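You operate a simulated robot arm through the tools that you are given. There is no shell and no other tool.

The job below is to be done with a simulated robot arm. You get a single attempt, and the scene is never put back.

JOB
Keep a Leaf sample in the jar and close the Leaf canister.
Fine: pour from the beaker to the jar's 100 line, none spilt, beaker back; teal dip tube into the rinse tank; orange stopper on the canister; the jar, the blue stopper, the levers, the other tubes and the canisters stay. Set down upright: beaker.

Only the result counts: the job must be done as asked and must still hold three seconds after the hand-in. Knocking over, shifting, dropping, spilling or breaking anything else fails it. A push-on lid holds only when it is set on centred and level and pressed home; a screw cap is set on level and turned clockwise until tight.

ROBOT AND FRAMES
A 6-joint arm with a two-finger gripper, fixed in place. Base frame: the origin is at the foot of the arm, x ahead of it, y to its left, z up. Lengths are in m, angles in rad, forces in N, time in s.
Its first joint turns from -2.897 to 2.897 rad. Payload 2.54 kg.
The TCP is the grasp point between the finger pads, 0.03 m short of the fingertips. In the tool frame z runs along the fingers and y along their closing line. The gripper opens to 0.116 m. The gripper's body begins 0.095 m behind the TCP.
Orientation is told as [roll, pitch, yaw] about the base's x, y, z axes, in that order, counted from this pose: with the fingers straight down and closing along the base's y, the tool's x points along the base's -x, its y along +y and its z along -z.

CONTROLS
- The arm moves only by the tool servo_tool. Its argument "plan" is one flat list of numbers, 7 for each row, row after row: the shift along the base's x, y, z in m, then the turn, a rotation vector about the base's x, y, z in rad, then the finger opening in m, from 0 to 0.116. In form: [x, y, z, rx, ry, rz, claw, x, y, z, rx, ry, rz, claw, ...]. A call has 1 to 20 rows; each row shifts and turns the commanded pose from where the row before left it. A row lasts 0.2 s, in which the tool goes at most 0.05 m and 0.15 rad; a call with a longer step from one row to the next is refused whole, and so is a gripper value outside its range. Where a pose cannot be reached the arm comes as near as it can. A force on the tool above 60 N (or 10 N above the force at the start of the call, whichever is more), or a blocked arm, ends the call early, and 0.2 s more pass. Each finger travels about 0.072 m/s and halts on what it meets, pressing with about 31 N; the grip force reading is that of the motor and also rises with nothing between the fingers. The clock runs only during rows and for 0.2 s after the last one: add rows that do not move to give the fingers time. It gives the time, the measured TCP pose, the force on the tool (base axes), the opening and the grip force at its end, in the units of the frame above (readings bear some noise), with the torque about the TCP (base axes, N m) and any sound that the robot's microphone picked up.
- Cameras (640 x 400 px; columns grow to the right, rows downward): "scene" is fixed at [0.0525, 0.6503, 1.3381]; the picture's right is [-0.52, -0.86, 0.00], its down [-0.56, 0.33, -0.76] and it looks along [0.65, -0.39, -0.65] (base axes); focal length 248 px, centre (320, 200). "wrist" rides on the gripper at [0.069, -0.015, -0.122] in the tool frame; the picture's right is [0.22, 0.98, 0.00], its down [-0.83, 0.18, -0.53] and it looks along [-0.52, 0.11, 0.85] (tool axes); focal length 251 px, centre (320, 200). There is no depth. A picture from a camera that has moved, and an enlarged one, comes with that camera's place and axes in the base frame and with its lens.
- grab_frame(camera): a new picture of that camera. The clock stands still meanwhile.
- zoom(camera, box): a new picture of the part [left, top, right, bottom] of that camera's present view, enlarged. The clock stands still meanwhile.
- job_done(): hands the job in; it is judged then, once.

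Nothing tells you positions but the pictures and the camera data. Unless the task says otherwise, let go and move clear before handing in.

The tools are called after ">>>" by a JSON object that holds its "op" and its "data". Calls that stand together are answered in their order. servo_tool: Moves the arm, as the interface text tells. Its arguments: {"type":"object","properties":{"plan":{"type":"array"}},"required":["plan"]} The other tools are called the same way: grab_frame (camera) takes a picture; zoom (camera, box) takes an enlarged picture of a part of a camera's view; job_done () hands the job in.

At the start:

```text
time_s: 0.0
eef_pos: [0.2506, 0.3599, 1.1534]
tool_rot: [0.002, 0.003, 0.0]
wrist_force: [0.5, -0.3, 0.0]
moment: [0.01, -0.02, 0.0]
width: 0.1157
gripper_force: 0.1
```

scene: 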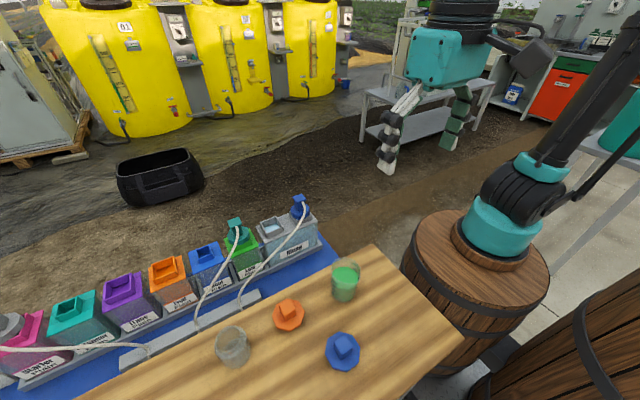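
wrist: 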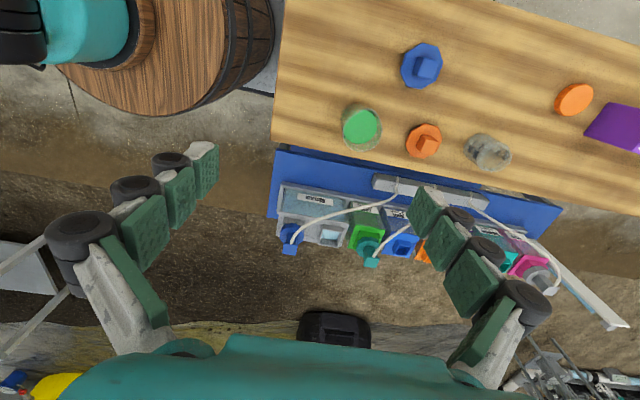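

I see a table with a beaker of green liquid, an empty jar, an orange and a blue stopper, and a rack of canisters with dip tubes. First I'll take enlarged views to find out where everything is.

>>> {"op": "grab_frame", "data": {"camera": "scene"}}

>>> {"op": "zoom", "data": {"camera": "scene", "box": [180, 180, 340, 280]}}

>>> {"op": "zoom", "data": {"camera": "scene", "box": [200, 250, 400, 375]}}

>>> {"op": "zoom", "data": {"camera": "scene", "box": [0, 270, 200, 395]}}

>>> {"op": "zoom", "data": {"camera": "wrist", "box": [260, 160, 420, 260]}}

>>> {"op": "zoom", "data": {"camera": "wrist", "box": [320, 30, 640, 230]}}

```text
taken
```

scene: 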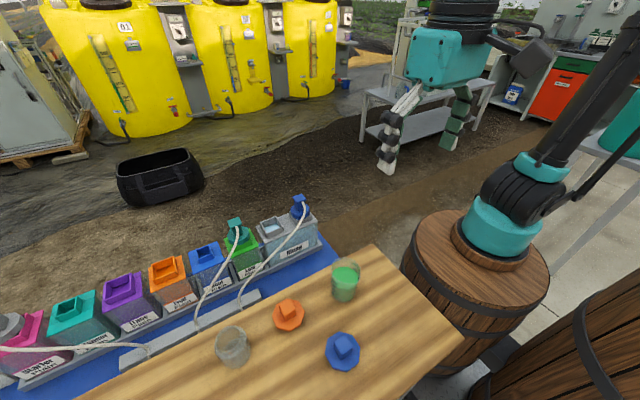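

```text
4.00 times, centred on (260, 230) of scene
camera zoom: at [0.0525, 0.6503, 1.3381], right [-0.52, -0.86, 0.0], down [-0.56, 0.33, -0.76], along [0.65, -0.39, -0.65], focal length 993 px, centre (560, 80)
```

zoom: 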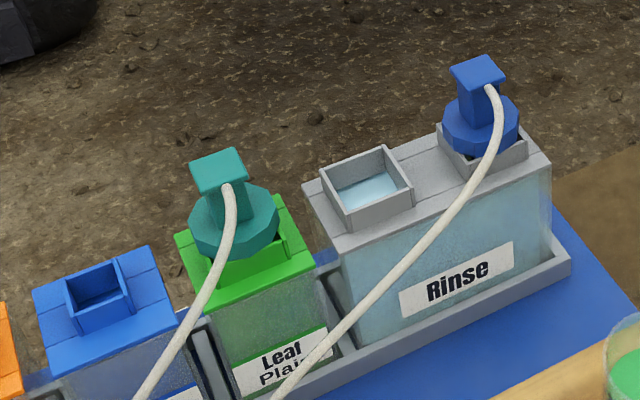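

```text
3.20 times, centred on (300, 312) of scene
camera zoom: at [0.0525, 0.6503, 1.3381], right [-0.52, -0.86, 0.0], down [-0.56, 0.33, -0.76], along [0.65, -0.39, -0.65], focal length 794 px, centre (384, -160)
```

zoom: 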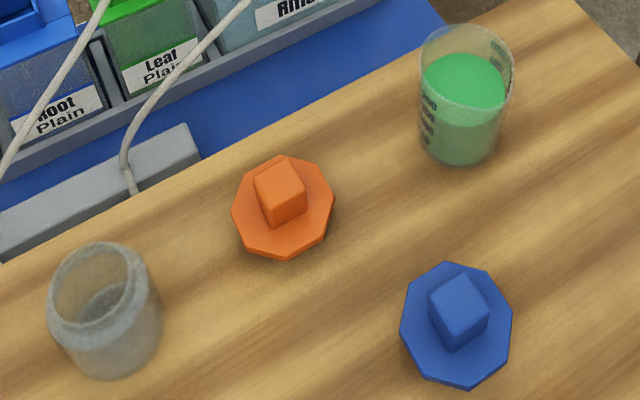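

```text
3.20 times, centred on (100, 332) of scene
camera zoom: at [0.0525, 0.6503, 1.3381], right [-0.52, -0.86, 0.0], down [-0.56, 0.33, -0.76], along [0.65, -0.39, -0.65], focal length 794 px, centre (1024, -224)
```

zoom: 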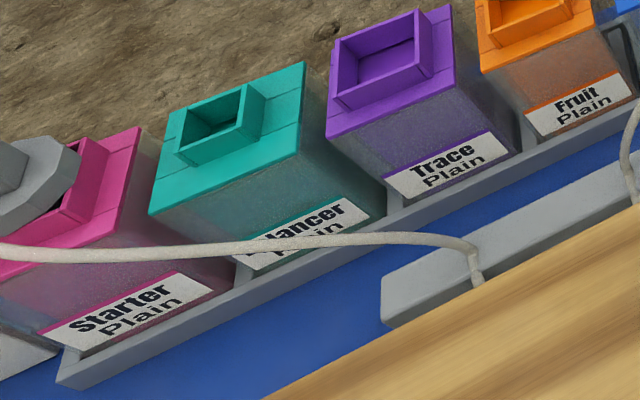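

```text
4.00 times, centred on (340, 210) of wrist
camera zoom: at [0.1815, 0.3434, 1.2768], right [-0.22, 0.98, 0.0], down [0.83, 0.18, 0.53], along [0.52, 0.12, -0.85], focal length 1006 px, centre (240, 160)
```

zoom: 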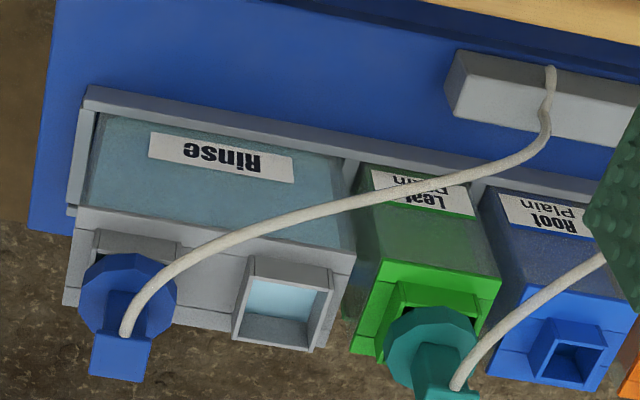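

```text
2.00 times, centred on (480, 130) of wrist
camera zoom: at [0.1815, 0.3434, 1.2768], right [-0.22, 0.98, 0.0], down [0.83, 0.18, 0.53], along [0.52, 0.12, -0.85], focal length 503 px, centre (0, 340)
```

zoom: 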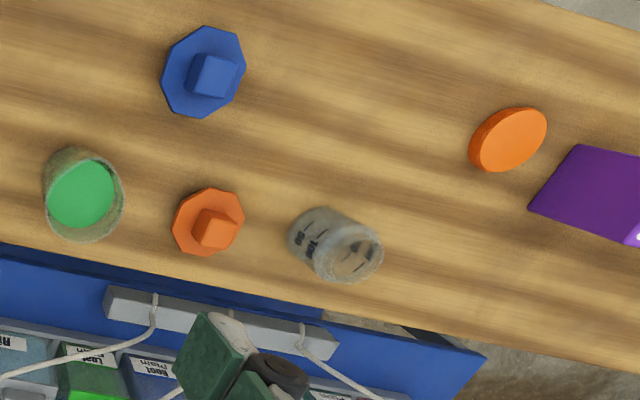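

The table top seems to be at z≈0.77. I put the jar near (0.29, 0.71), the orange stopper near (0.30, 0.58), the beaker near (0.28, 0.44), and the canisters beyond the table at x≈0.65. I'll move the wrist camera over the table for closer views.

>>> {"op": "servo_tool", "data": {"plan": [0.0, 0.04, -0.025, 0, 0, 0, 0.116, 0.0, 0.04, -0.025, 0, 0, 0, 0.116, 0.0, 0.04, -0.025, 0, 0, 0, 0.116, 0.0, 0.04, -0.025, 0, 0, 0, 0.116, 0.0, 0.04, -0.02, 0, 0, 0, 0.116, 0.0, 0.04, -0.02, 0, 0, 0, 0.116, 0, 0, 0, 0, 0, 0, 0.116]}}

>>> {"op": "grab_frame", "data": {"camera": "wrist"}}

>>> {"op": "grab_frame", "data": {"camera": "scene"}}

```text
time_s: 1.6
eef_pos: [0.2515, 0.597, 1.0173]
tool_rot: [0.002, 0.0, 0.001]
wrist_force: [0.9, -0.1, 0.7]
moment: [0.06, 0.02, -0.01]
width: 0.1162
gripper_force: 0.1
```

```text
taken
camera wrist: at [0.183, 0.5817, 1.1381], right [-0.21, 0.98, 0.0], down [0.83, 0.18, 0.53], along [0.52, 0.12, -0.85], focal length 251 px, centre (320, 200)
```

wrist: 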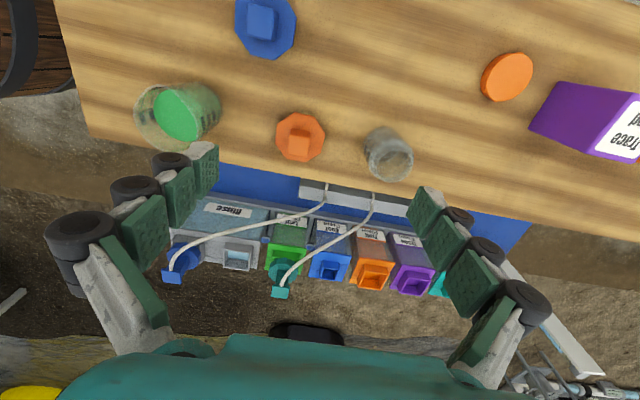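

```text
taken
```

scene: 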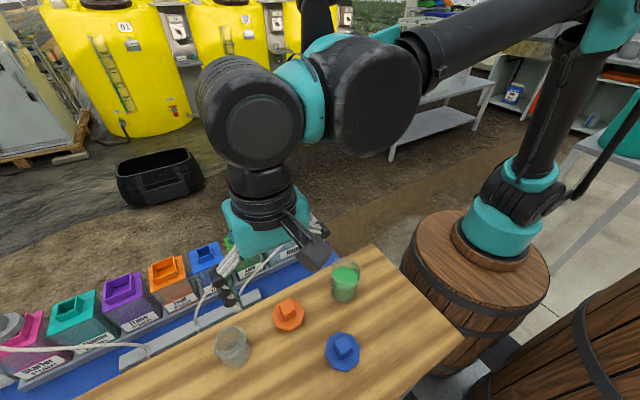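

The arm tracks well here. I'll enlarge the objects from this view to measure them.

>>> {"op": "zoom", "data": {"camera": "wrist", "box": [340, 110, 436, 170]}}

>>> {"op": "zoom", "data": {"camera": "wrist", "box": [110, 60, 270, 160]}}

>>> {"op": "zoom", "data": {"camera": "wrist", "box": [150, 190, 310, 290]}}

>>> {"op": "zoom", "data": {"camera": "wrist", "box": [260, 90, 340, 140]}}

>>> {"op": "zoom", "data": {"camera": "wrist", "box": [460, 40, 640, 160]}}

```text
6.67 times, centred on (388, 140) of wrist
camera zoom: at [0.183, 0.5817, 1.1381], right [-0.21, 0.98, 0.0], down [0.83, 0.18, 0.53], along [0.52, 0.12, -0.85], focal length 1676 px, centre (-133, 600)
```

zoom: 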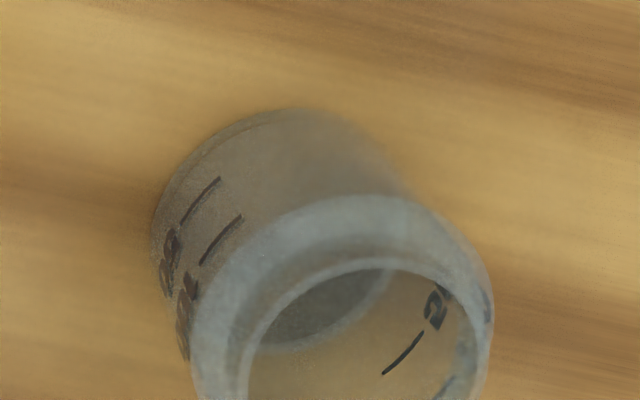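

```text
4.00 times, centred on (190, 110) of wrist
camera zoom: at [0.183, 0.5817, 1.1381], right [-0.21, 0.98, 0.0], down [0.83, 0.18, 0.53], along [0.52, 0.12, -0.85], focal length 1006 px, centre (840, 560)
```

zoom: 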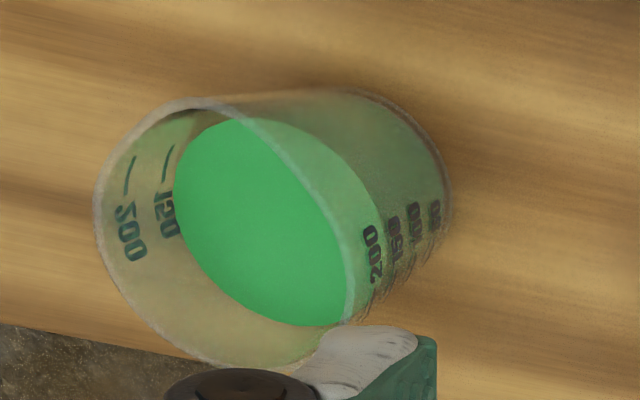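

```text
4.00 times, centred on (230, 240) of wrist
camera zoom: at [0.183, 0.5817, 1.1381], right [-0.21, 0.98, 0.0], down [0.83, 0.18, 0.53], along [0.52, 0.12, -0.85], focal length 1006 px, centre (680, 40)
```

zoom: 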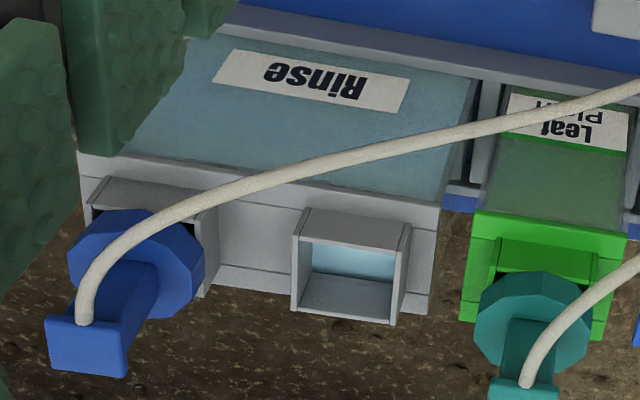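

```text
8.00 times, centred on (300, 115) of wrist
camera zoom: at [0.183, 0.5817, 1.1381], right [-0.21, 0.98, 0.0], down [0.83, 0.18, 0.53], along [0.52, 0.12, -0.85], focal length 2012 px, centre (480, 880)
```

zoom: 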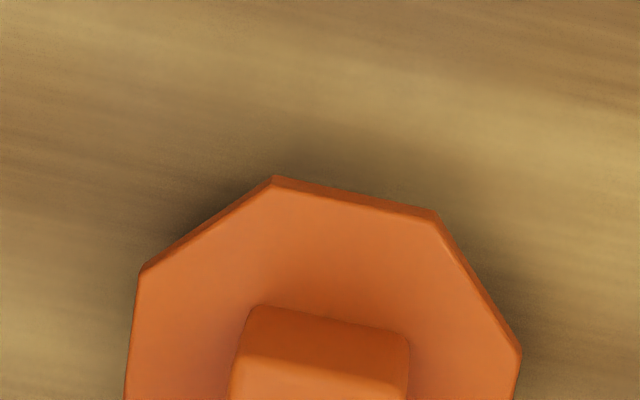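

```text
3.33 times, centred on (550, 100) of wrist
camera zoom: at [0.183, 0.5817, 1.1381], right [-0.21, 0.98, 0.0], down [0.83, 0.18, 0.53], along [0.52, 0.12, -0.85], focal length 838 px, centre (-447, 533)
```

zoom: 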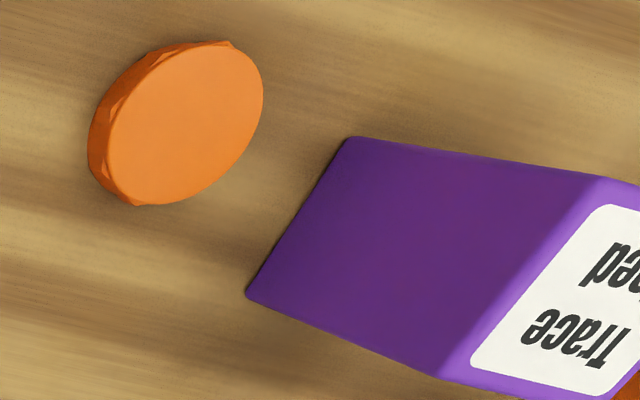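

>>> {"op": "zoom", "data": {"camera": "scene", "box": [208, 316, 256, 376]}}

>>> {"op": "zoom", "data": {"camera": "scene", "box": [320, 250, 376, 310]}}

>>> {"op": "zoom", "data": {"camera": "wrist", "box": [356, 120, 420, 190]}}

```text
6.67 times, centred on (232, 346) of scene
camera zoom: at [0.0525, 0.6503, 1.3381], right [-0.52, -0.86, 0.0], down [-0.56, 0.33, -0.76], along [0.65, -0.39, -0.65], focal length 1655 px, centre (907, -773)
```

zoom: 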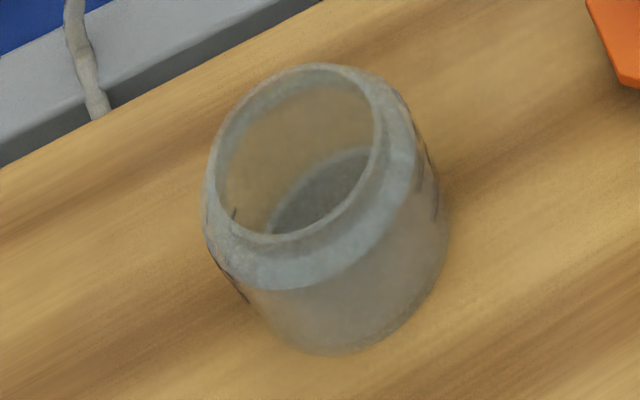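

```text
6.67 times, centred on (348, 280) of scene
camera zoom: at [0.0525, 0.6503, 1.3381], right [-0.52, -0.86, 0.0], down [-0.56, 0.33, -0.76], along [0.65, -0.39, -0.65], focal length 1655 px, centre (133, -333)
```

zoom: 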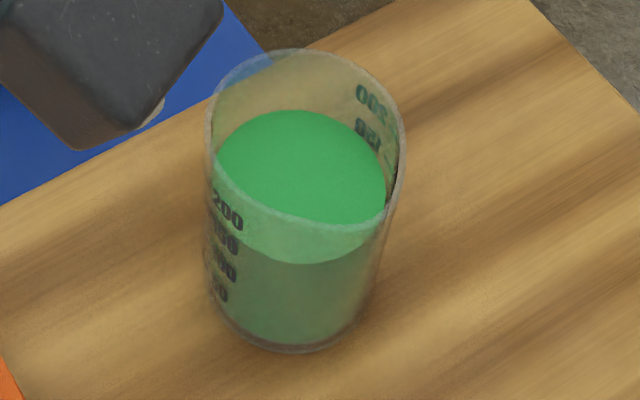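

```text
5.71 times, centred on (388, 155) of wrist
camera zoom: at [0.183, 0.5817, 1.1381], right [-0.21, 0.98, 0.0], down [0.83, 0.18, 0.53], along [0.52, 0.12, -0.85], focal length 1437 px, centre (-69, 457)
```

zoom: 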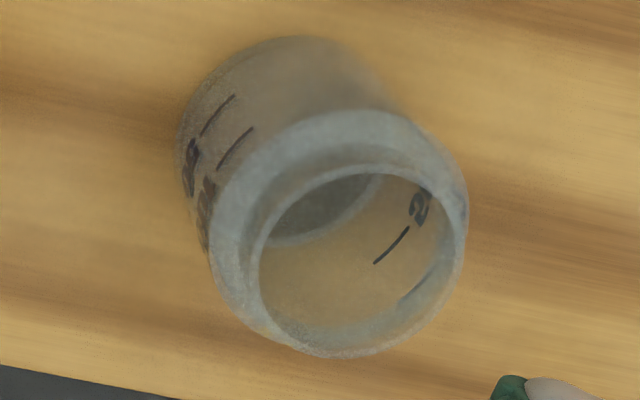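

The orange disc and purple jug are extras that I should leave alone. The beaker is graduated 50 to 200, and the jar has two marks. Next I'll look closely at the canisters.

>>> {"op": "servo_tool", "data": {"plan": [0.04, -0.013, -0.0143, 0, 0, 0, 0.116, 0.04, -0.013, -0.0143, 0, 0, 0, 0.116, 0.04, -0.013, -0.0143, 0, 0, 0, 0.116, 0.04, -0.013, -0.0143, 0, 0, 0, 0.116, 0.04, -0.013, -0.0143, 0, 0, 0, 0.116, 0.04, -0.013, -0.0143, 0, 0, 0, 0.116, 0.04, -0.013, -0.0143, 0, 0, 0, 0.116, 0, 0, 0, 0, 0, 0, 0.116]}}

>>> {"op": "grab_frame", "data": {"camera": "wrist"}}

>>> {"op": "zoom", "data": {"camera": "wrist", "box": [180, 80, 500, 280]}}

>>> {"op": "grab_frame", "data": {"camera": "scene"}}

```text
time_s: 3.4
eef_pos: [0.5308, 0.5091, 0.9162]
tool_rot: [0.001, 0.0, 0.0]
wrist_force: [1.2, 0.0, 0.1]
moment: [0.05, 0.04, -0.01]
width: 0.116
gripper_force: 0.0
```

```text
taken
camera wrist: at [0.4633, 0.493, 1.038], right [-0.21, 0.98, 0.0], down [0.83, 0.18, 0.53], along [0.52, 0.12, -0.85], focal length 251 px, centre (320, 200)
```

wrist: 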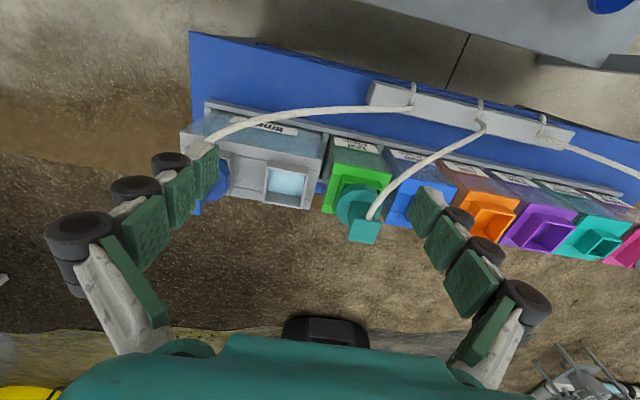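

```text
2.00 times, centred on (340, 180) of wrist
camera zoom: at [0.4633, 0.493, 1.038], right [-0.21, 0.98, 0.0], down [0.83, 0.18, 0.53], along [0.52, 0.12, -0.85], focal length 503 px, centre (280, 240)
```

zoom: 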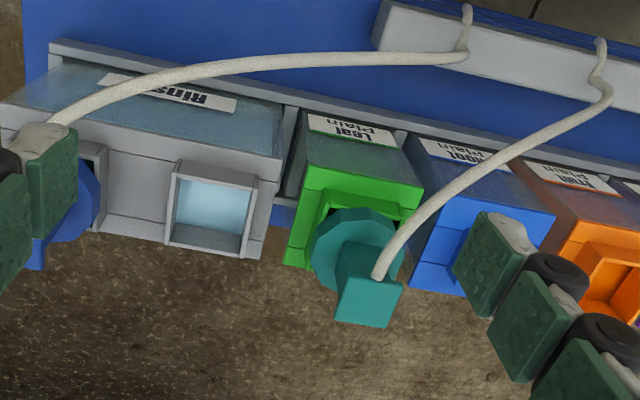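

```text
taken
```

scene: 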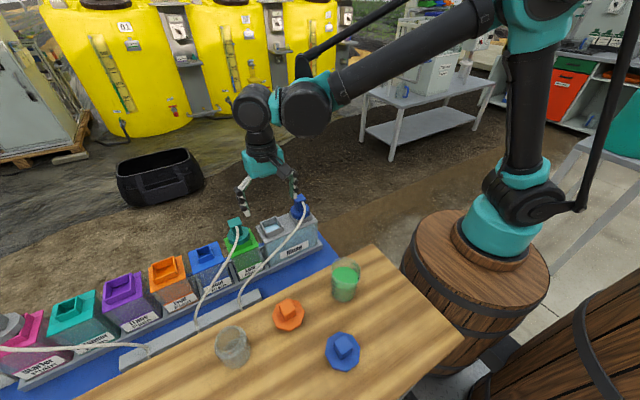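

The teal dip-tube head is at about (0.66, 0.596) with its top near z≈0.778, and the free rinse opening is near (0.66, 0.48). I'll go closer to see the shape of the handle.

>>> {"op": "servo_tool", "data": {"plan": [0.018, 0.029, -0.019, 0, 0, 0, 0.116, 0.018, 0.029, -0.019, 0, 0, 0, 0.116, 0.018, 0.029, -0.018, 0, 0, 0, 0.116, 0, 0, 0, 0, 0, 0, 0.116]}}

>>> {"op": "grab_frame", "data": {"camera": "wrist"}}

>>> {"op": "zoom", "data": {"camera": "wrist", "box": [240, 120, 400, 220]}}

>>> {"op": "zoom", "data": {"camera": "wrist", "box": [160, 80, 320, 180]}}

```text
time_s: 4.4
eef_pos: [0.5852, 0.5956, 0.8582]
tool_rot: [0.001, 0.002, 0.0]
wrist_force: [0.3, -0.4, 0.8]
moment: [0.0, -0.01, 0.0]
width: 0.1161
gripper_force: 0.1
```

```text
taken
camera wrist: at [0.5157, 0.58, 0.9807], right [-0.21, 0.98, 0.0], down [0.83, 0.18, 0.53], along [0.52, 0.12, -0.85], focal length 251 px, centre (320, 200)
```

wrist: 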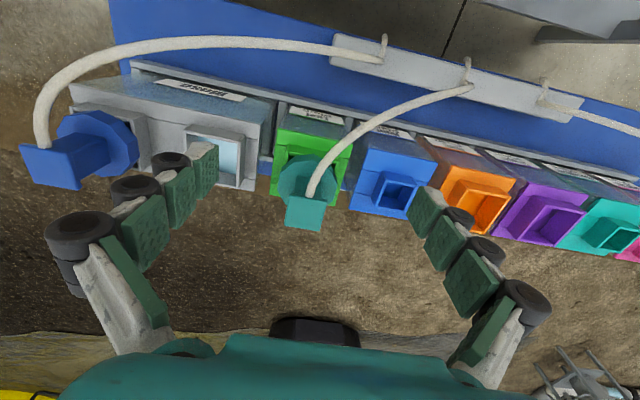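

```text
4.00 times, centred on (320, 170) of wrist
camera zoom: at [0.5157, 0.58, 0.9807], right [-0.21, 0.98, 0.0], down [0.83, 0.18, 0.53], along [0.52, 0.12, -0.85], focal length 1006 px, centre (320, 320)
```

zoom: 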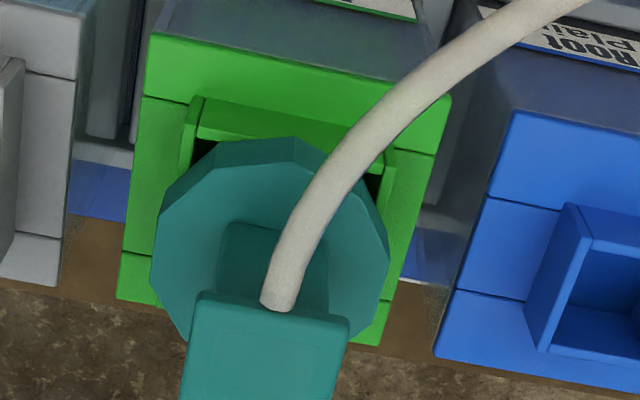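

```text
4.00 times, centred on (240, 130) of wrist
camera zoom: at [0.5157, 0.58, 0.9807], right [-0.21, 0.98, 0.0], down [0.83, 0.18, 0.53], along [0.52, 0.12, -0.85], focal length 1006 px, centre (640, 480)
```

zoom: 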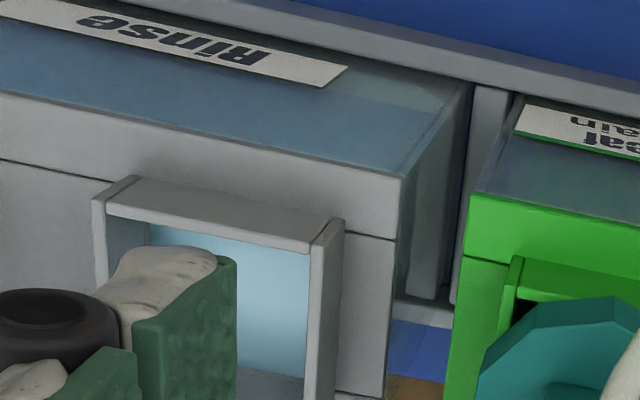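

The handle has a flat top plate about 0.036 m wide, lined up with the base axes, and the hose leaves from its near face. I'll close the fingers partway, hover right above it and check the alignment.

>>> {"op": "servo_tool", "data": {"plan": [0.037, 0.001, 0.0, 0, 0, 0, 0.08, 0.037, 0.0, 0.0, 0, 0, 0, 0.075, 0, 0, 0, 0, 0, 0, 0.075, 0, 0, 0, 0, 0, 0, 0.075]}}

>>> {"op": "grab_frame", "data": {"camera": "wrist"}}

>>> {"op": "zoom", "data": {"camera": "scene", "box": [190, 150, 350, 270]}}

```text
time_s: 5.4
eef_pos: [0.6609, 0.5962, 0.8596]
tool_rot: [0.001, 0.001, -0.001]
wrist_force: [-0.5, 1.0, 0.8]
moment: [0.01, 0.0, -0.02]
width: 0.075
gripper_force: 0.1
```

```text
taken
camera wrist: at [0.5923, 0.5807, 0.982], right [-0.21, 0.98, 0.0], down [0.83, 0.18, 0.53], along [0.52, 0.12, -0.85], focal length 251 px, centre (320, 200)
```

wrist: 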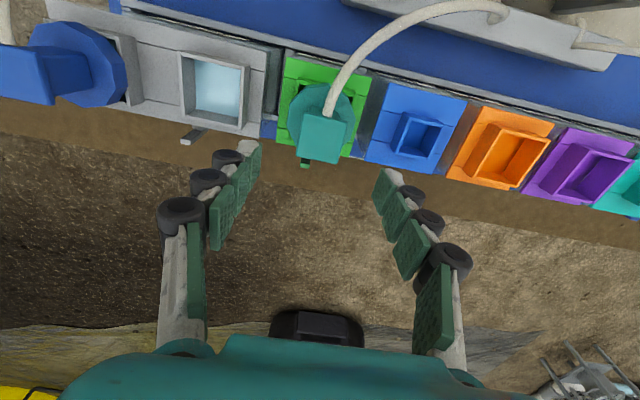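

```text
3.33 times, centred on (270, 210) of scene
camera zoom: at [0.0525, 0.6503, 1.3381], right [-0.52, -0.86, 0.0], down [-0.56, 0.33, -0.76], along [0.65, -0.39, -0.65], focal length 828 px, centre (487, 167)
```

zoom: 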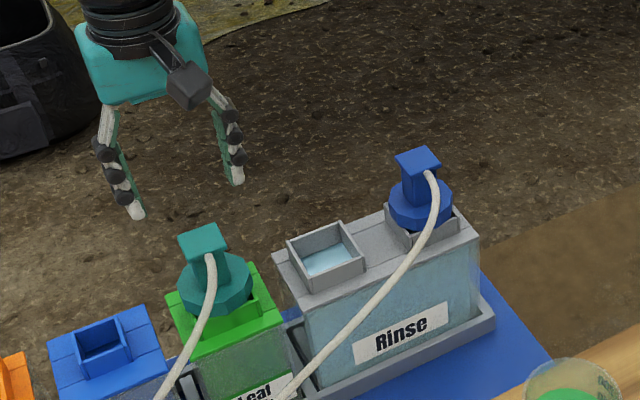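

Both estimates agree on the plate centre at (0.661, 0.595). I'll descend so the plate sits at pad level.

>>> {"op": "servo_tool", "data": {"plan": [0.0, 0, -0.03, 0, 0, 0, 0.075, 0.0, 0, -0.03, 0, 0, 0, 0.075, 0.0, 0, -0.025, 0, 0, 0, 0.075, 0, 0, -0.0126, 0, 0, 0, 0.075, 0, 0, 0, 0, 0, 0, 0.075]}}

>>> {"op": "grab_frame", "data": {"camera": "wrist"}}

>>> {"op": "zoom", "data": {"camera": "scene", "box": [190, 180, 310, 270]}}

```text
time_s: 6.6
eef_pos: [0.66, 0.5961, 0.763]
tool_rot: [0.002, 0.001, 0.002]
wrist_force: [-0.1, 0.1, -0.2]
moment: [0.0, -0.01, 0.02]
width: 0.0753
gripper_force: 0.1
```

```text
taken
camera wrist: at [0.5913, 0.5808, 0.8844], right [-0.22, 0.98, 0.0], down [0.83, 0.18, 0.53], along [0.52, 0.12, -0.85], focal length 251 px, centre (320, 200)
```

wrist: 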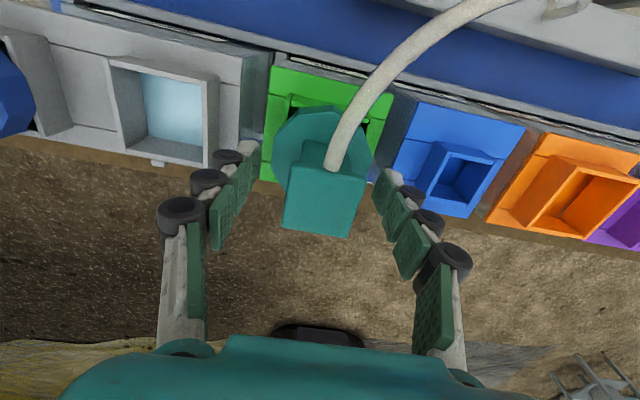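

```text
4.44 times, centred on (250, 225) of scene
camera zoom: at [0.0525, 0.6503, 1.3381], right [-0.52, -0.86, 0.0], down [-0.56, 0.33, -0.76], along [0.65, -0.39, -0.65], focal length 1103 px, centre (631, 89)
```

zoom: 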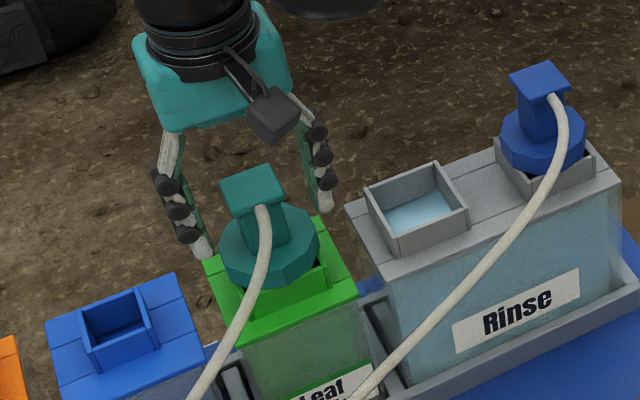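

The plate is centred between the fingers (offset under 2 mm). I'll close on it.

>>> {"op": "servo_tool", "data": {"plan": [0, 0, 0, 0, 0, 0, 0.05, 0, 0, 0, 0, 0, 0, 0.02, 0, 0, 0, 0, 0, 0, 0.02, 0, 0, 0, 0, 0, 0, 0.02]}}

>>> {"op": "grab_frame", "data": {"camera": "wrist"}}

```text
time_s: 7.6
eef_pos: [0.661, 0.5965, 0.7619]
tool_rot: [0.003, 0.003, -0.001]
wrist_force: [-0.1, 1.0, -0.4]
moment: [-0.04, -0.02, -0.03]
width: 0.0354
gripper_force: 30.7
```

```text
taken
camera wrist: at [0.5913, 0.5808, 0.8846], right [-0.22, 0.98, 0.0], down [0.83, 0.18, 0.53], along [0.52, 0.12, -0.85], focal length 251 px, centre (320, 200)
```

wrist: 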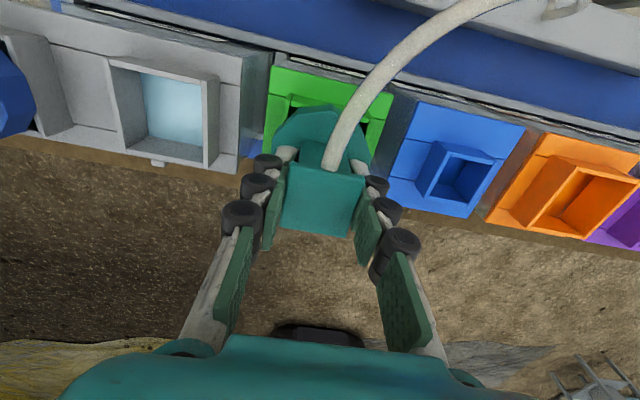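

The grip is firm at 0.035 m. I'll lift straight up slowly and watch for the end of the tube.

>>> {"op": "servo_tool", "data": {"plan": [0, 0, 0.01, 0, 0, 0, 0.02, 0, 0, 0.02, 0, 0, 0, 0.02, 0, 0, 0.02, 0, 0, 0, 0.02, 0, 0, 0.02, 0, 0, 0, 0.02, 0, 0, 0.02, 0, 0, 0, 0.02, 0, 0, 0, 0, 0, 0, 0.02]}}

>>> {"op": "zoom", "data": {"camera": "scene", "box": [190, 140, 350, 260]}}

>>> {"op": "grab_frame", "data": {"camera": "wrist"}}

```text
time_s: 9.0
eef_pos: [0.6589, 0.5962, 0.853]
tool_rot: [0.002, 0.002, -0.001]
wrist_force: [-0.9, 0.1, -0.9]
moment: [-0.03, 0.0, 0.0]
width: 0.0354
gripper_force: 31.0
```

```text
3.33 times, centred on (270, 200) of scene
camera zoom: at [0.0525, 0.6503, 1.3381], right [-0.52, -0.86, 0.0], down [-0.56, 0.33, -0.76], along [0.65, -0.39, -0.65], focal length 828 px, centre (487, 200)
```

zoom: 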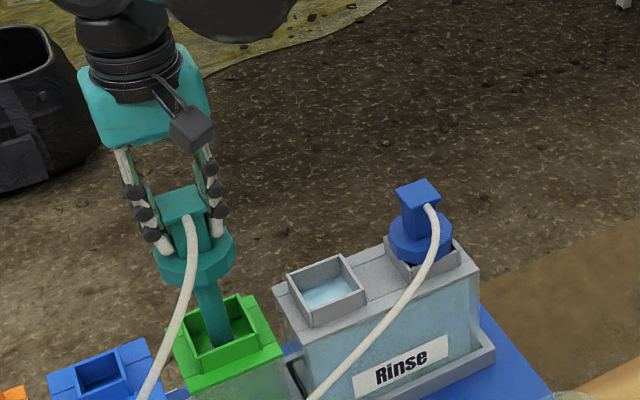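

```text
taken
camera wrist: at [0.5895, 0.5814, 0.9747], right [-0.22, 0.98, 0.0], down [0.83, 0.18, 0.53], along [0.52, 0.12, -0.85], focal length 251 px, centre (320, 200)
```

wrist: 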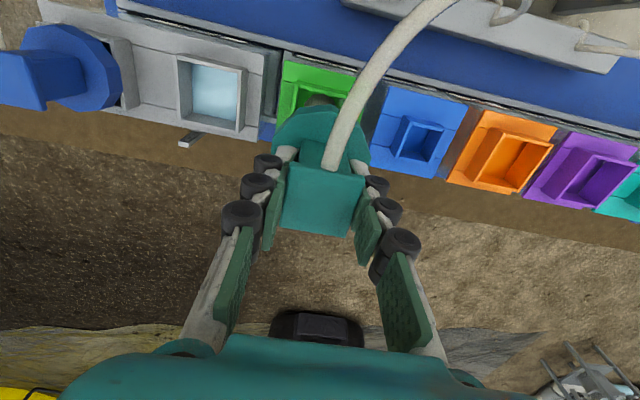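

It's coming up cleanly, with a rigid rod below the flange. I'll keep lifting until the rod's end clears.

>>> {"op": "servo_tool", "data": {"plan": [0, 0, 0.02, 0, 0, 0, 0.02, 0, 0, 0.02, 0, 0, 0, 0.02, 0, 0, 0.02, 0, 0, 0, 0.02, 0, 0, 0, 0, 0, 0, 0.02]}}

>>> {"op": "zoom", "data": {"camera": "scene", "box": [190, 120, 350, 240]}}

```text
time_s: 10.0
eef_pos: [0.6595, 0.5956, 0.9103]
tool_rot: [0.001, 0.002, -0.001]
wrist_force: [0.0, 1.2, -1.5]
moment: [0.01, 0.02, 0.03]
width: 0.0354
gripper_force: 30.3
```

```text
3.33 times, centred on (270, 180) of scene
camera zoom: at [0.0525, 0.6503, 1.3381], right [-0.52, -0.86, 0.0], down [-0.56, 0.33, -0.76], along [0.65, -0.39, -0.65], focal length 828 px, centre (487, 267)
```

zoom: 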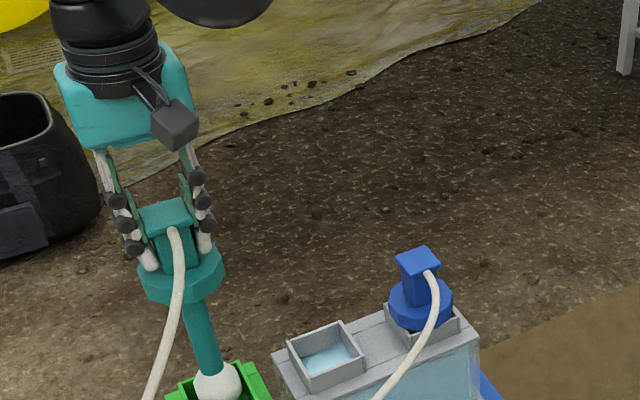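

There's a white bulb at the end of the rod. It's just emerging, so I'll lift further.

>>> {"op": "servo_tool", "data": {"plan": [0, 0, 0.02, 0, 0, 0, 0.02, 0, 0, 0.02, 0, 0, 0, 0.02, 0, 0, 0.02, 0, 0, 0, 0.02, 0, 0, 0, 0, 0, 0, 0.02]}}

>>> {"op": "zoom", "data": {"camera": "scene", "box": [190, 120, 350, 240]}}

>>> {"op": "grab_frame", "data": {"camera": "wrist"}}

>>> {"op": "grab_frame", "data": {"camera": "scene"}}

```text
time_s: 11.0
eef_pos: [0.6575, 0.5968, 0.9707]
tool_rot: [0.002, 0.002, 0.001]
wrist_force: [-0.7, 0.4, -1.4]
moment: [0.02, 0.01, 0.03]
width: 0.035
gripper_force: 31.4
```

```text
3.33 times, centred on (270, 180) of scene
camera zoom: at [0.0525, 0.6503, 1.3381], right [-0.52, -0.86, 0.0], down [-0.56, 0.33, -0.76], along [0.65, -0.39, -0.65], focal length 828 px, centre (487, 267)
```

zoom: 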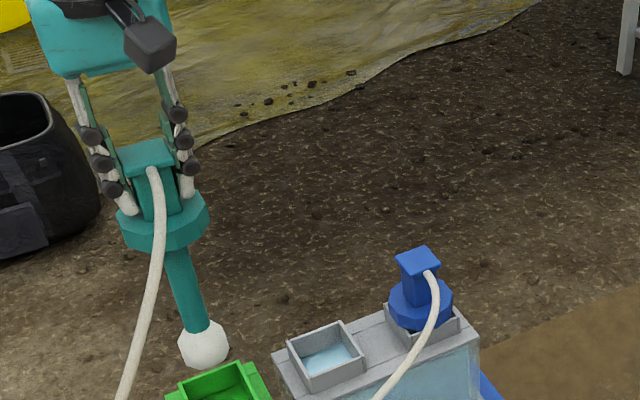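

```text
taken
camera wrist: at [0.5894, 0.5808, 1.0925], right [-0.22, 0.98, 0.0], down [0.83, 0.18, 0.53], along [0.52, 0.12, -0.85], focal length 251 px, centre (320, 200)
```

wrist: 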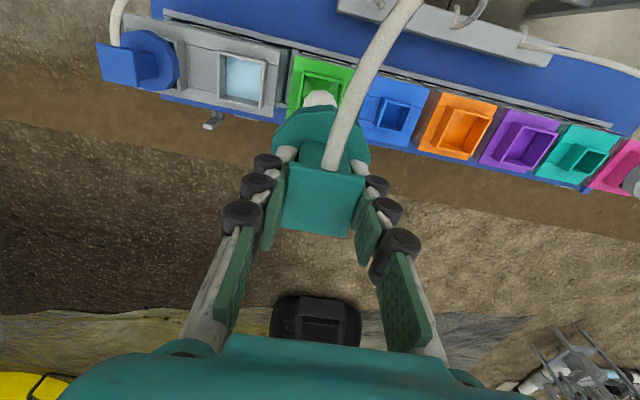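

```text
taken
```

scene: 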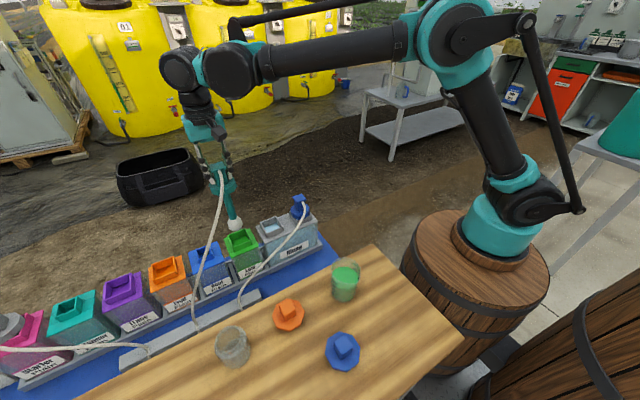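

The bulb is clear of the Leaf canister. I'll measure the rinse opening from here before moving across.

>>> {"op": "zoom", "data": {"camera": "wrist", "box": [180, 30, 340, 130]}}

>>> {"op": "zoom", "data": {"camera": "scene", "box": [220, 190, 340, 265]}}

```text
4.00 times, centred on (260, 80) of wrist
camera zoom: at [0.5894, 0.5808, 1.0925], right [-0.22, 0.98, 0.0], down [0.83, 0.18, 0.53], along [0.52, 0.12, -0.85], focal length 1006 px, centre (560, 680)
```

zoom: 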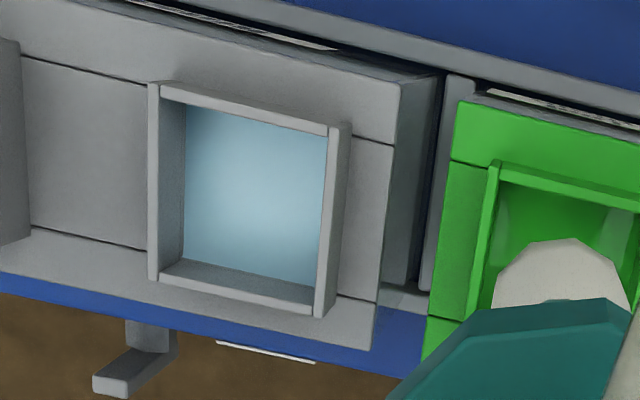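

```text
5.33 times, centred on (280, 228) of scene
camera zoom: at [0.0525, 0.6503, 1.3381], right [-0.52, -0.86, 0.0], down [-0.56, 0.33, -0.76], along [0.65, -0.39, -0.65], focal length 1324 px, centre (533, 53)
```

zoom: 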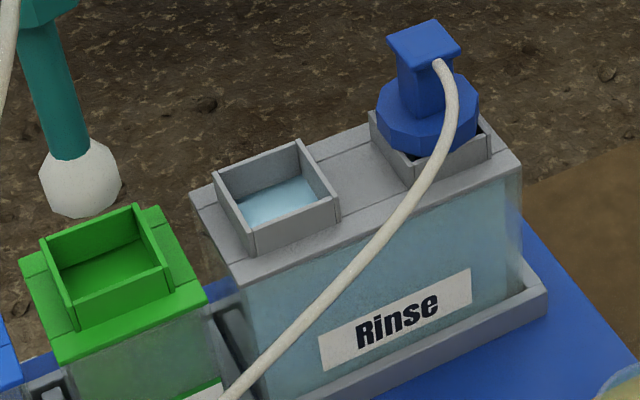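

The rinse opening's centre comes out near (0.659, 0.482). I'll carry the tube across at height and then re-measure with the bulb hanging over the opening.

>>> {"op": "servo_tool", "data": {"plan": [0.0005, -0.02, 0.01, 0, 0, 0, 0.02, 0, -0.03, 0, 0, 0, 0, 0.02, 0, -0.03, 0, 0, 0, 0, 0.02, 0, -0.02, 0, 0, 0, 0, 0.02, 0, -0.014, 0, 0, 0, 0, 0.02, 0, 0, 0, 0, 0, 0, 0.02, 0, 0, 0, 0, 0, 0, 0.02]}}

>>> {"op": "zoom", "data": {"camera": "scene", "box": [200, 150, 340, 250]}}

>>> {"op": "grab_frame", "data": {"camera": "wrist"}}

>>> {"op": "zoom", "data": {"camera": "wrist", "box": [240, 40, 400, 140]}}

```text
time_s: 12.6
eef_pos: [0.6581, 0.48, 0.9827]
tool_rot: [0.002, 0.001, 0.0]
wrist_force: [-1.0, 0.9, -1.8]
moment: [0.0, 0.01, -0.02]
width: 0.0353
gripper_force: 31.3
```

```text
4.00 times, centred on (270, 200) of scene
camera zoom: at [0.0525, 0.6503, 1.3381], right [-0.52, -0.86, 0.0], down [-0.56, 0.33, -0.76], along [0.65, -0.39, -0.65], focal length 993 px, centre (520, 200)
```

zoom: 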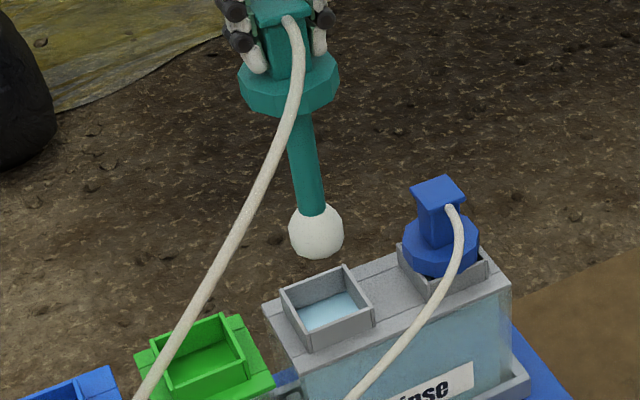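

```text
taken
camera wrist: at [0.5898, 0.4643, 1.1041], right [-0.21, 0.98, 0.0], down [0.83, 0.18, 0.53], along [0.52, 0.12, -0.85], focal length 251 px, centre (320, 200)
```

wrist: 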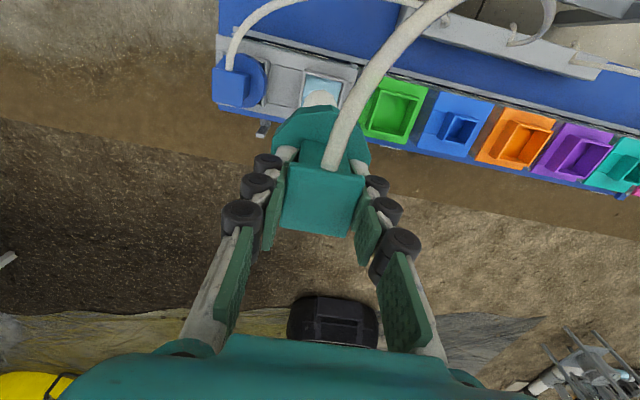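

```text
4.00 times, centred on (320, 90) of wrist
camera zoom: at [0.5898, 0.4643, 1.1041], right [-0.21, 0.98, 0.0], down [0.83, 0.18, 0.53], along [0.52, 0.12, -0.85], focal length 1006 px, centre (320, 640)
```

zoom: 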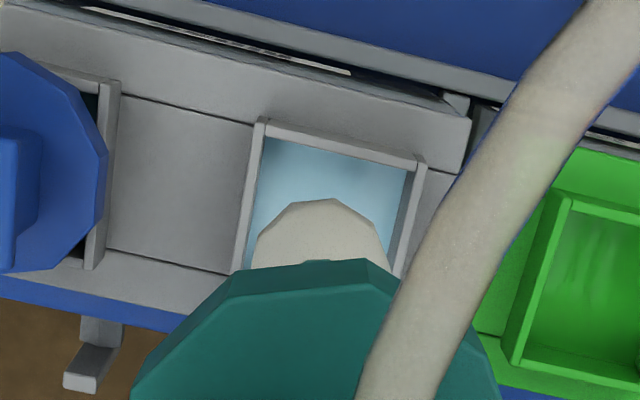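

The bulb is aligned with the opening to within about 1–2 mm. I'll nudge +1 mm in y and lower to just above the collar, then check again.

>>> {"op": "servo_tool", "data": {"plan": [0.0, 0.001, -0.015, 0, 0, 0, 0.02, 0, 0, -0.02, 0, 0, 0, 0.02, 0, 0, -0.015, 0, 0, 0, 0.02, 0, 0, 0, 0, 0, 0, 0.02]}}

>>> {"op": "zoom", "data": {"camera": "scene", "box": [220, 170, 340, 245]}}

>>> {"op": "zoom", "data": {"camera": "wrist", "box": [240, 40, 400, 140]}}

```text
time_s: 13.6
eef_pos: [0.6608, 0.4805, 0.9303]
tool_rot: [0.003, 0.002, -0.001]
wrist_force: [-0.3, 0.9, -1.4]
moment: [0.0, -0.02, -0.03]
width: 0.0353
gripper_force: 30.8
```

```text
5.33 times, centred on (280, 208) of scene
camera zoom: at [0.0525, 0.6503, 1.3381], right [-0.52, -0.86, 0.0], down [-0.56, 0.33, -0.76], along [0.65, -0.39, -0.65], focal length 1324 px, centre (533, 160)
```

zoom: 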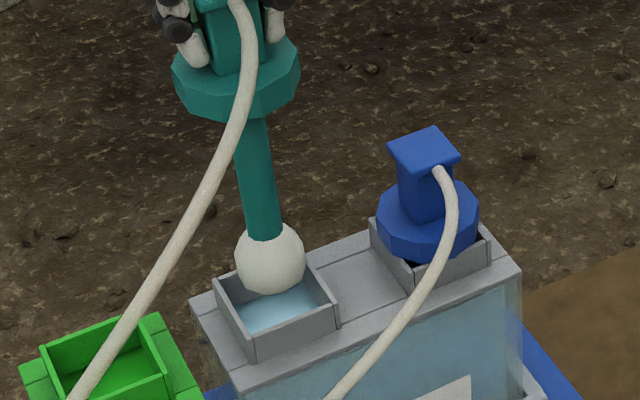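

```text
4.00 times, centred on (320, 90) of wrist
camera zoom: at [0.5916, 0.4649, 1.0536], right [-0.22, 0.98, 0.0], down [0.83, 0.18, 0.53], along [0.52, 0.12, -0.85], focal length 1006 px, centre (320, 640)
```

zoom: 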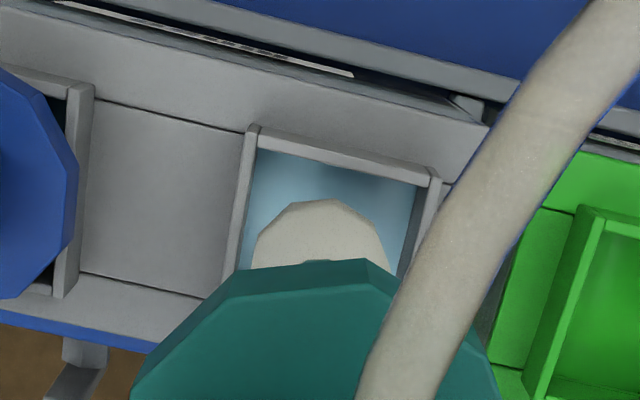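

The alignment still holds over the collar. I'll lower the bulb into the opening in stages and watch the force.

>>> {"op": "servo_tool", "data": {"plan": [0, 0, -0.015, 0, 0, 0, 0.02, 0, 0, -0.015, 0, 0, 0, 0.02, 0, 0, -0.015, 0, 0, 0, 0.02, 0, 0, 0, 0, 0, 0, 0.02]}}

>>> {"op": "zoom", "data": {"camera": "scene", "box": [220, 170, 340, 245]}}

```text
time_s: 14.6
eef_pos: [0.6598, 0.4823, 0.8868]
tool_rot: [0.003, 0.001, -0.001]
wrist_force: [-0.1, 0.0, -1.7]
moment: [-0.03, 0.0, -0.02]
width: 0.0354
gripper_force: 31.0
```

```text
5.33 times, centred on (280, 208) of scene
camera zoom: at [0.0525, 0.6503, 1.3381], right [-0.52, -0.86, 0.0], down [-0.56, 0.33, -0.76], along [0.65, -0.39, -0.65], focal length 1324 px, centre (533, 160)
```

zoom: 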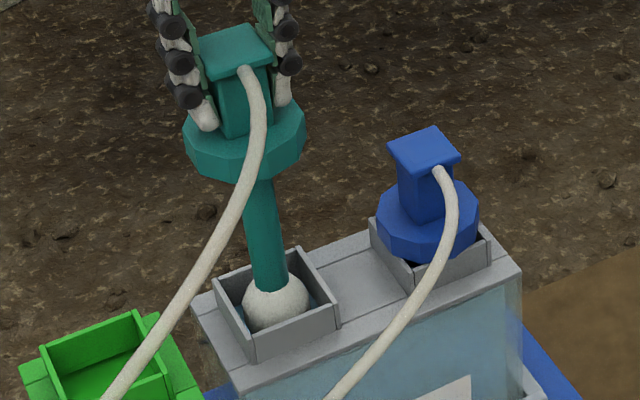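

The bulb has entered the opening centrally with no contact force. I'll keep going down.

>>> {"op": "servo_tool", "data": {"plan": [0, 0, -0.015, 0, 0, 0, 0.02, 0, 0, -0.015, 0, 0, 0, 0.02, 0, 0, -0.015, 0, 0, 0, 0.02, 0, 0, -0.015, 0, 0, 0, 0.02, 0, 0, -0.01, 0, 0, 0, 0.02, 0, 0, -0.01, 0, 0, 0, 0.02, 0, 0, 0, 0, 0, 0, 0.02]}}

>>> {"op": "zoom", "data": {"camera": "scene", "box": [220, 170, 340, 245]}}

>>> {"op": "grab_frame", "data": {"camera": "wrist"}}

```text
time_s: 16.2
eef_pos: [0.6594, 0.4829, 0.8039]
tool_rot: [0.0, 0.0, -0.002]
wrist_force: [0.2, -0.6, -1.5]
moment: [0.03, 0.02, -0.01]
width: 0.0357
gripper_force: 31.1
```

```text
5.33 times, centred on (280, 208) of scene
camera zoom: at [0.0525, 0.6503, 1.3381], right [-0.52, -0.86, 0.0], down [-0.56, 0.33, -0.76], along [0.65, -0.39, -0.65], focal length 1324 px, centre (533, 160)
```

zoom: 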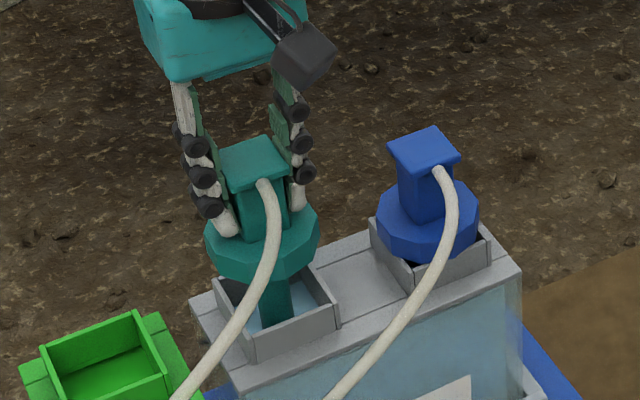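

```text
taken
camera wrist: at [0.5909, 0.4676, 0.9261], right [-0.22, 0.98, 0.0], down [0.83, 0.18, 0.53], along [0.52, 0.12, -0.85], focal length 251 px, centre (320, 200)
```

wrist: 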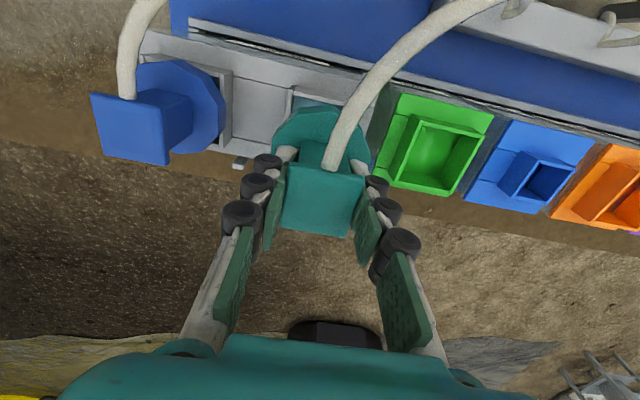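

>>> {"op": "servo_tool", "data": {"plan": [0, -0.001, -0.01, 0, 0, 0, 0.02, 0, 0, -0.005, 0, 0, 0, 0.02, 0, 0, -0.004, 0, 0, 0, 0.02, 0, 0, 0, 0, 0, 0, 0.02]}}

>>> {"op": "zoom", "data": {"camera": "scene", "box": [220, 170, 340, 245]}}

```text
time_s: 17.2
eef_pos: [0.658, 0.4831, 0.7865]
tool_rot: [0.002, 0.001, 0.0]
wrist_force: [0.8, 0.8, -1.6]
moment: [0.02, 0.0, 0.02]
width: 0.0353
gripper_force: 31.5
```

```text
5.33 times, centred on (280, 208) of scene
camera zoom: at [0.0525, 0.6503, 1.3381], right [-0.52, -0.86, 0.0], down [-0.56, 0.33, -0.76], along [0.65, -0.39, -0.65], focal length 1324 px, centre (533, 160)
```

zoom: 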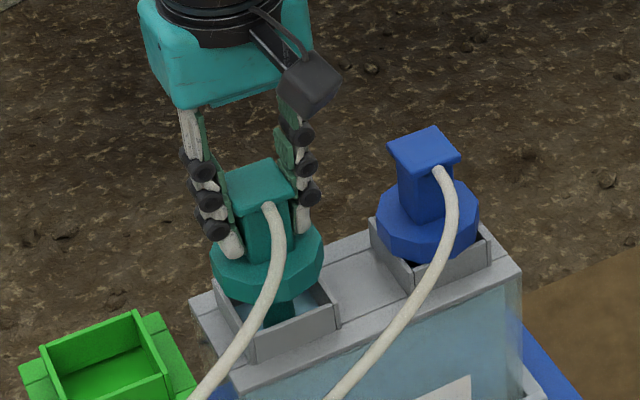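

>>> {"op": "servo_tool", "data": {"plan": [0, 0, -0.004, 0, 0, 0, 0.02, 0, 0, -0.004, 0, 0, 0, 0.02, 0, 0, -0.003, 0, 0, 0, 0.02, 0, 0, 0, 0, 0, 0, 0.02]}}

>>> {"op": "zoom", "data": {"camera": "scene", "box": [220, 170, 340, 245]}}

```text
time_s: 18.2
eef_pos: [0.6584, 0.4821, 0.7749]
tool_rot: [0.001, 0.002, -0.001]
wrist_force: [-1.2, -0.1, -0.7]
moment: [-0.01, 0.01, 0.01]
width: 0.0353
gripper_force: 31.1
```

```text
5.33 times, centred on (280, 208) of scene
camera zoom: at [0.0525, 0.6503, 1.3381], right [-0.52, -0.86, 0.0], down [-0.56, 0.33, -0.76], along [0.65, -0.39, -0.65], focal length 1324 px, centre (533, 160)
```

zoom: 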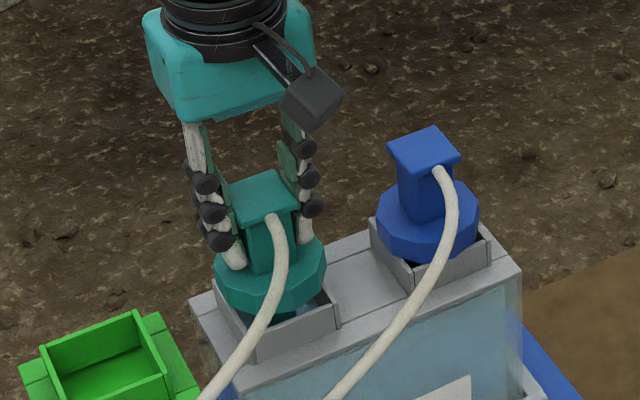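

>>> {"op": "servo_tool", "data": {"plan": [0, 0, -0.003, 0, 0, 0, 0.02, 0, 0, -0.003, 0, 0, 0, 0.02, 0, 0, -0.003, 0, 0, 0, 0.02, 0, 0, 0, 0, 0, 0, 0.02]}}

>>> {"op": "zoom", "data": {"camera": "scene", "box": [220, 170, 340, 245]}}

```text
time_s: 19.2
eef_pos: [0.659, 0.4828, 0.7672]
tool_rot: [0.003, 0.001, 0.0]
wrist_force: [0.5, -0.7, -1.5]
moment: [-0.01, 0.0, 0.02]
width: 0.0351
gripper_force: 31.0
```

```text
5.33 times, centred on (280, 208) of scene
camera zoom: at [0.0525, 0.6503, 1.3381], right [-0.52, -0.86, 0.0], down [-0.56, 0.33, -0.76], along [0.65, -0.39, -0.65], focal length 1324 px, centre (533, 160)
```

zoom: 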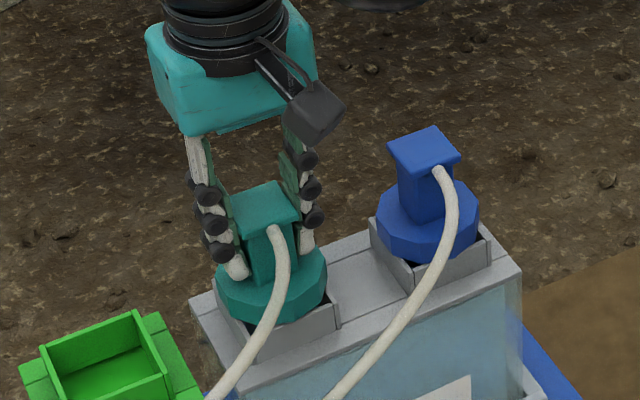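

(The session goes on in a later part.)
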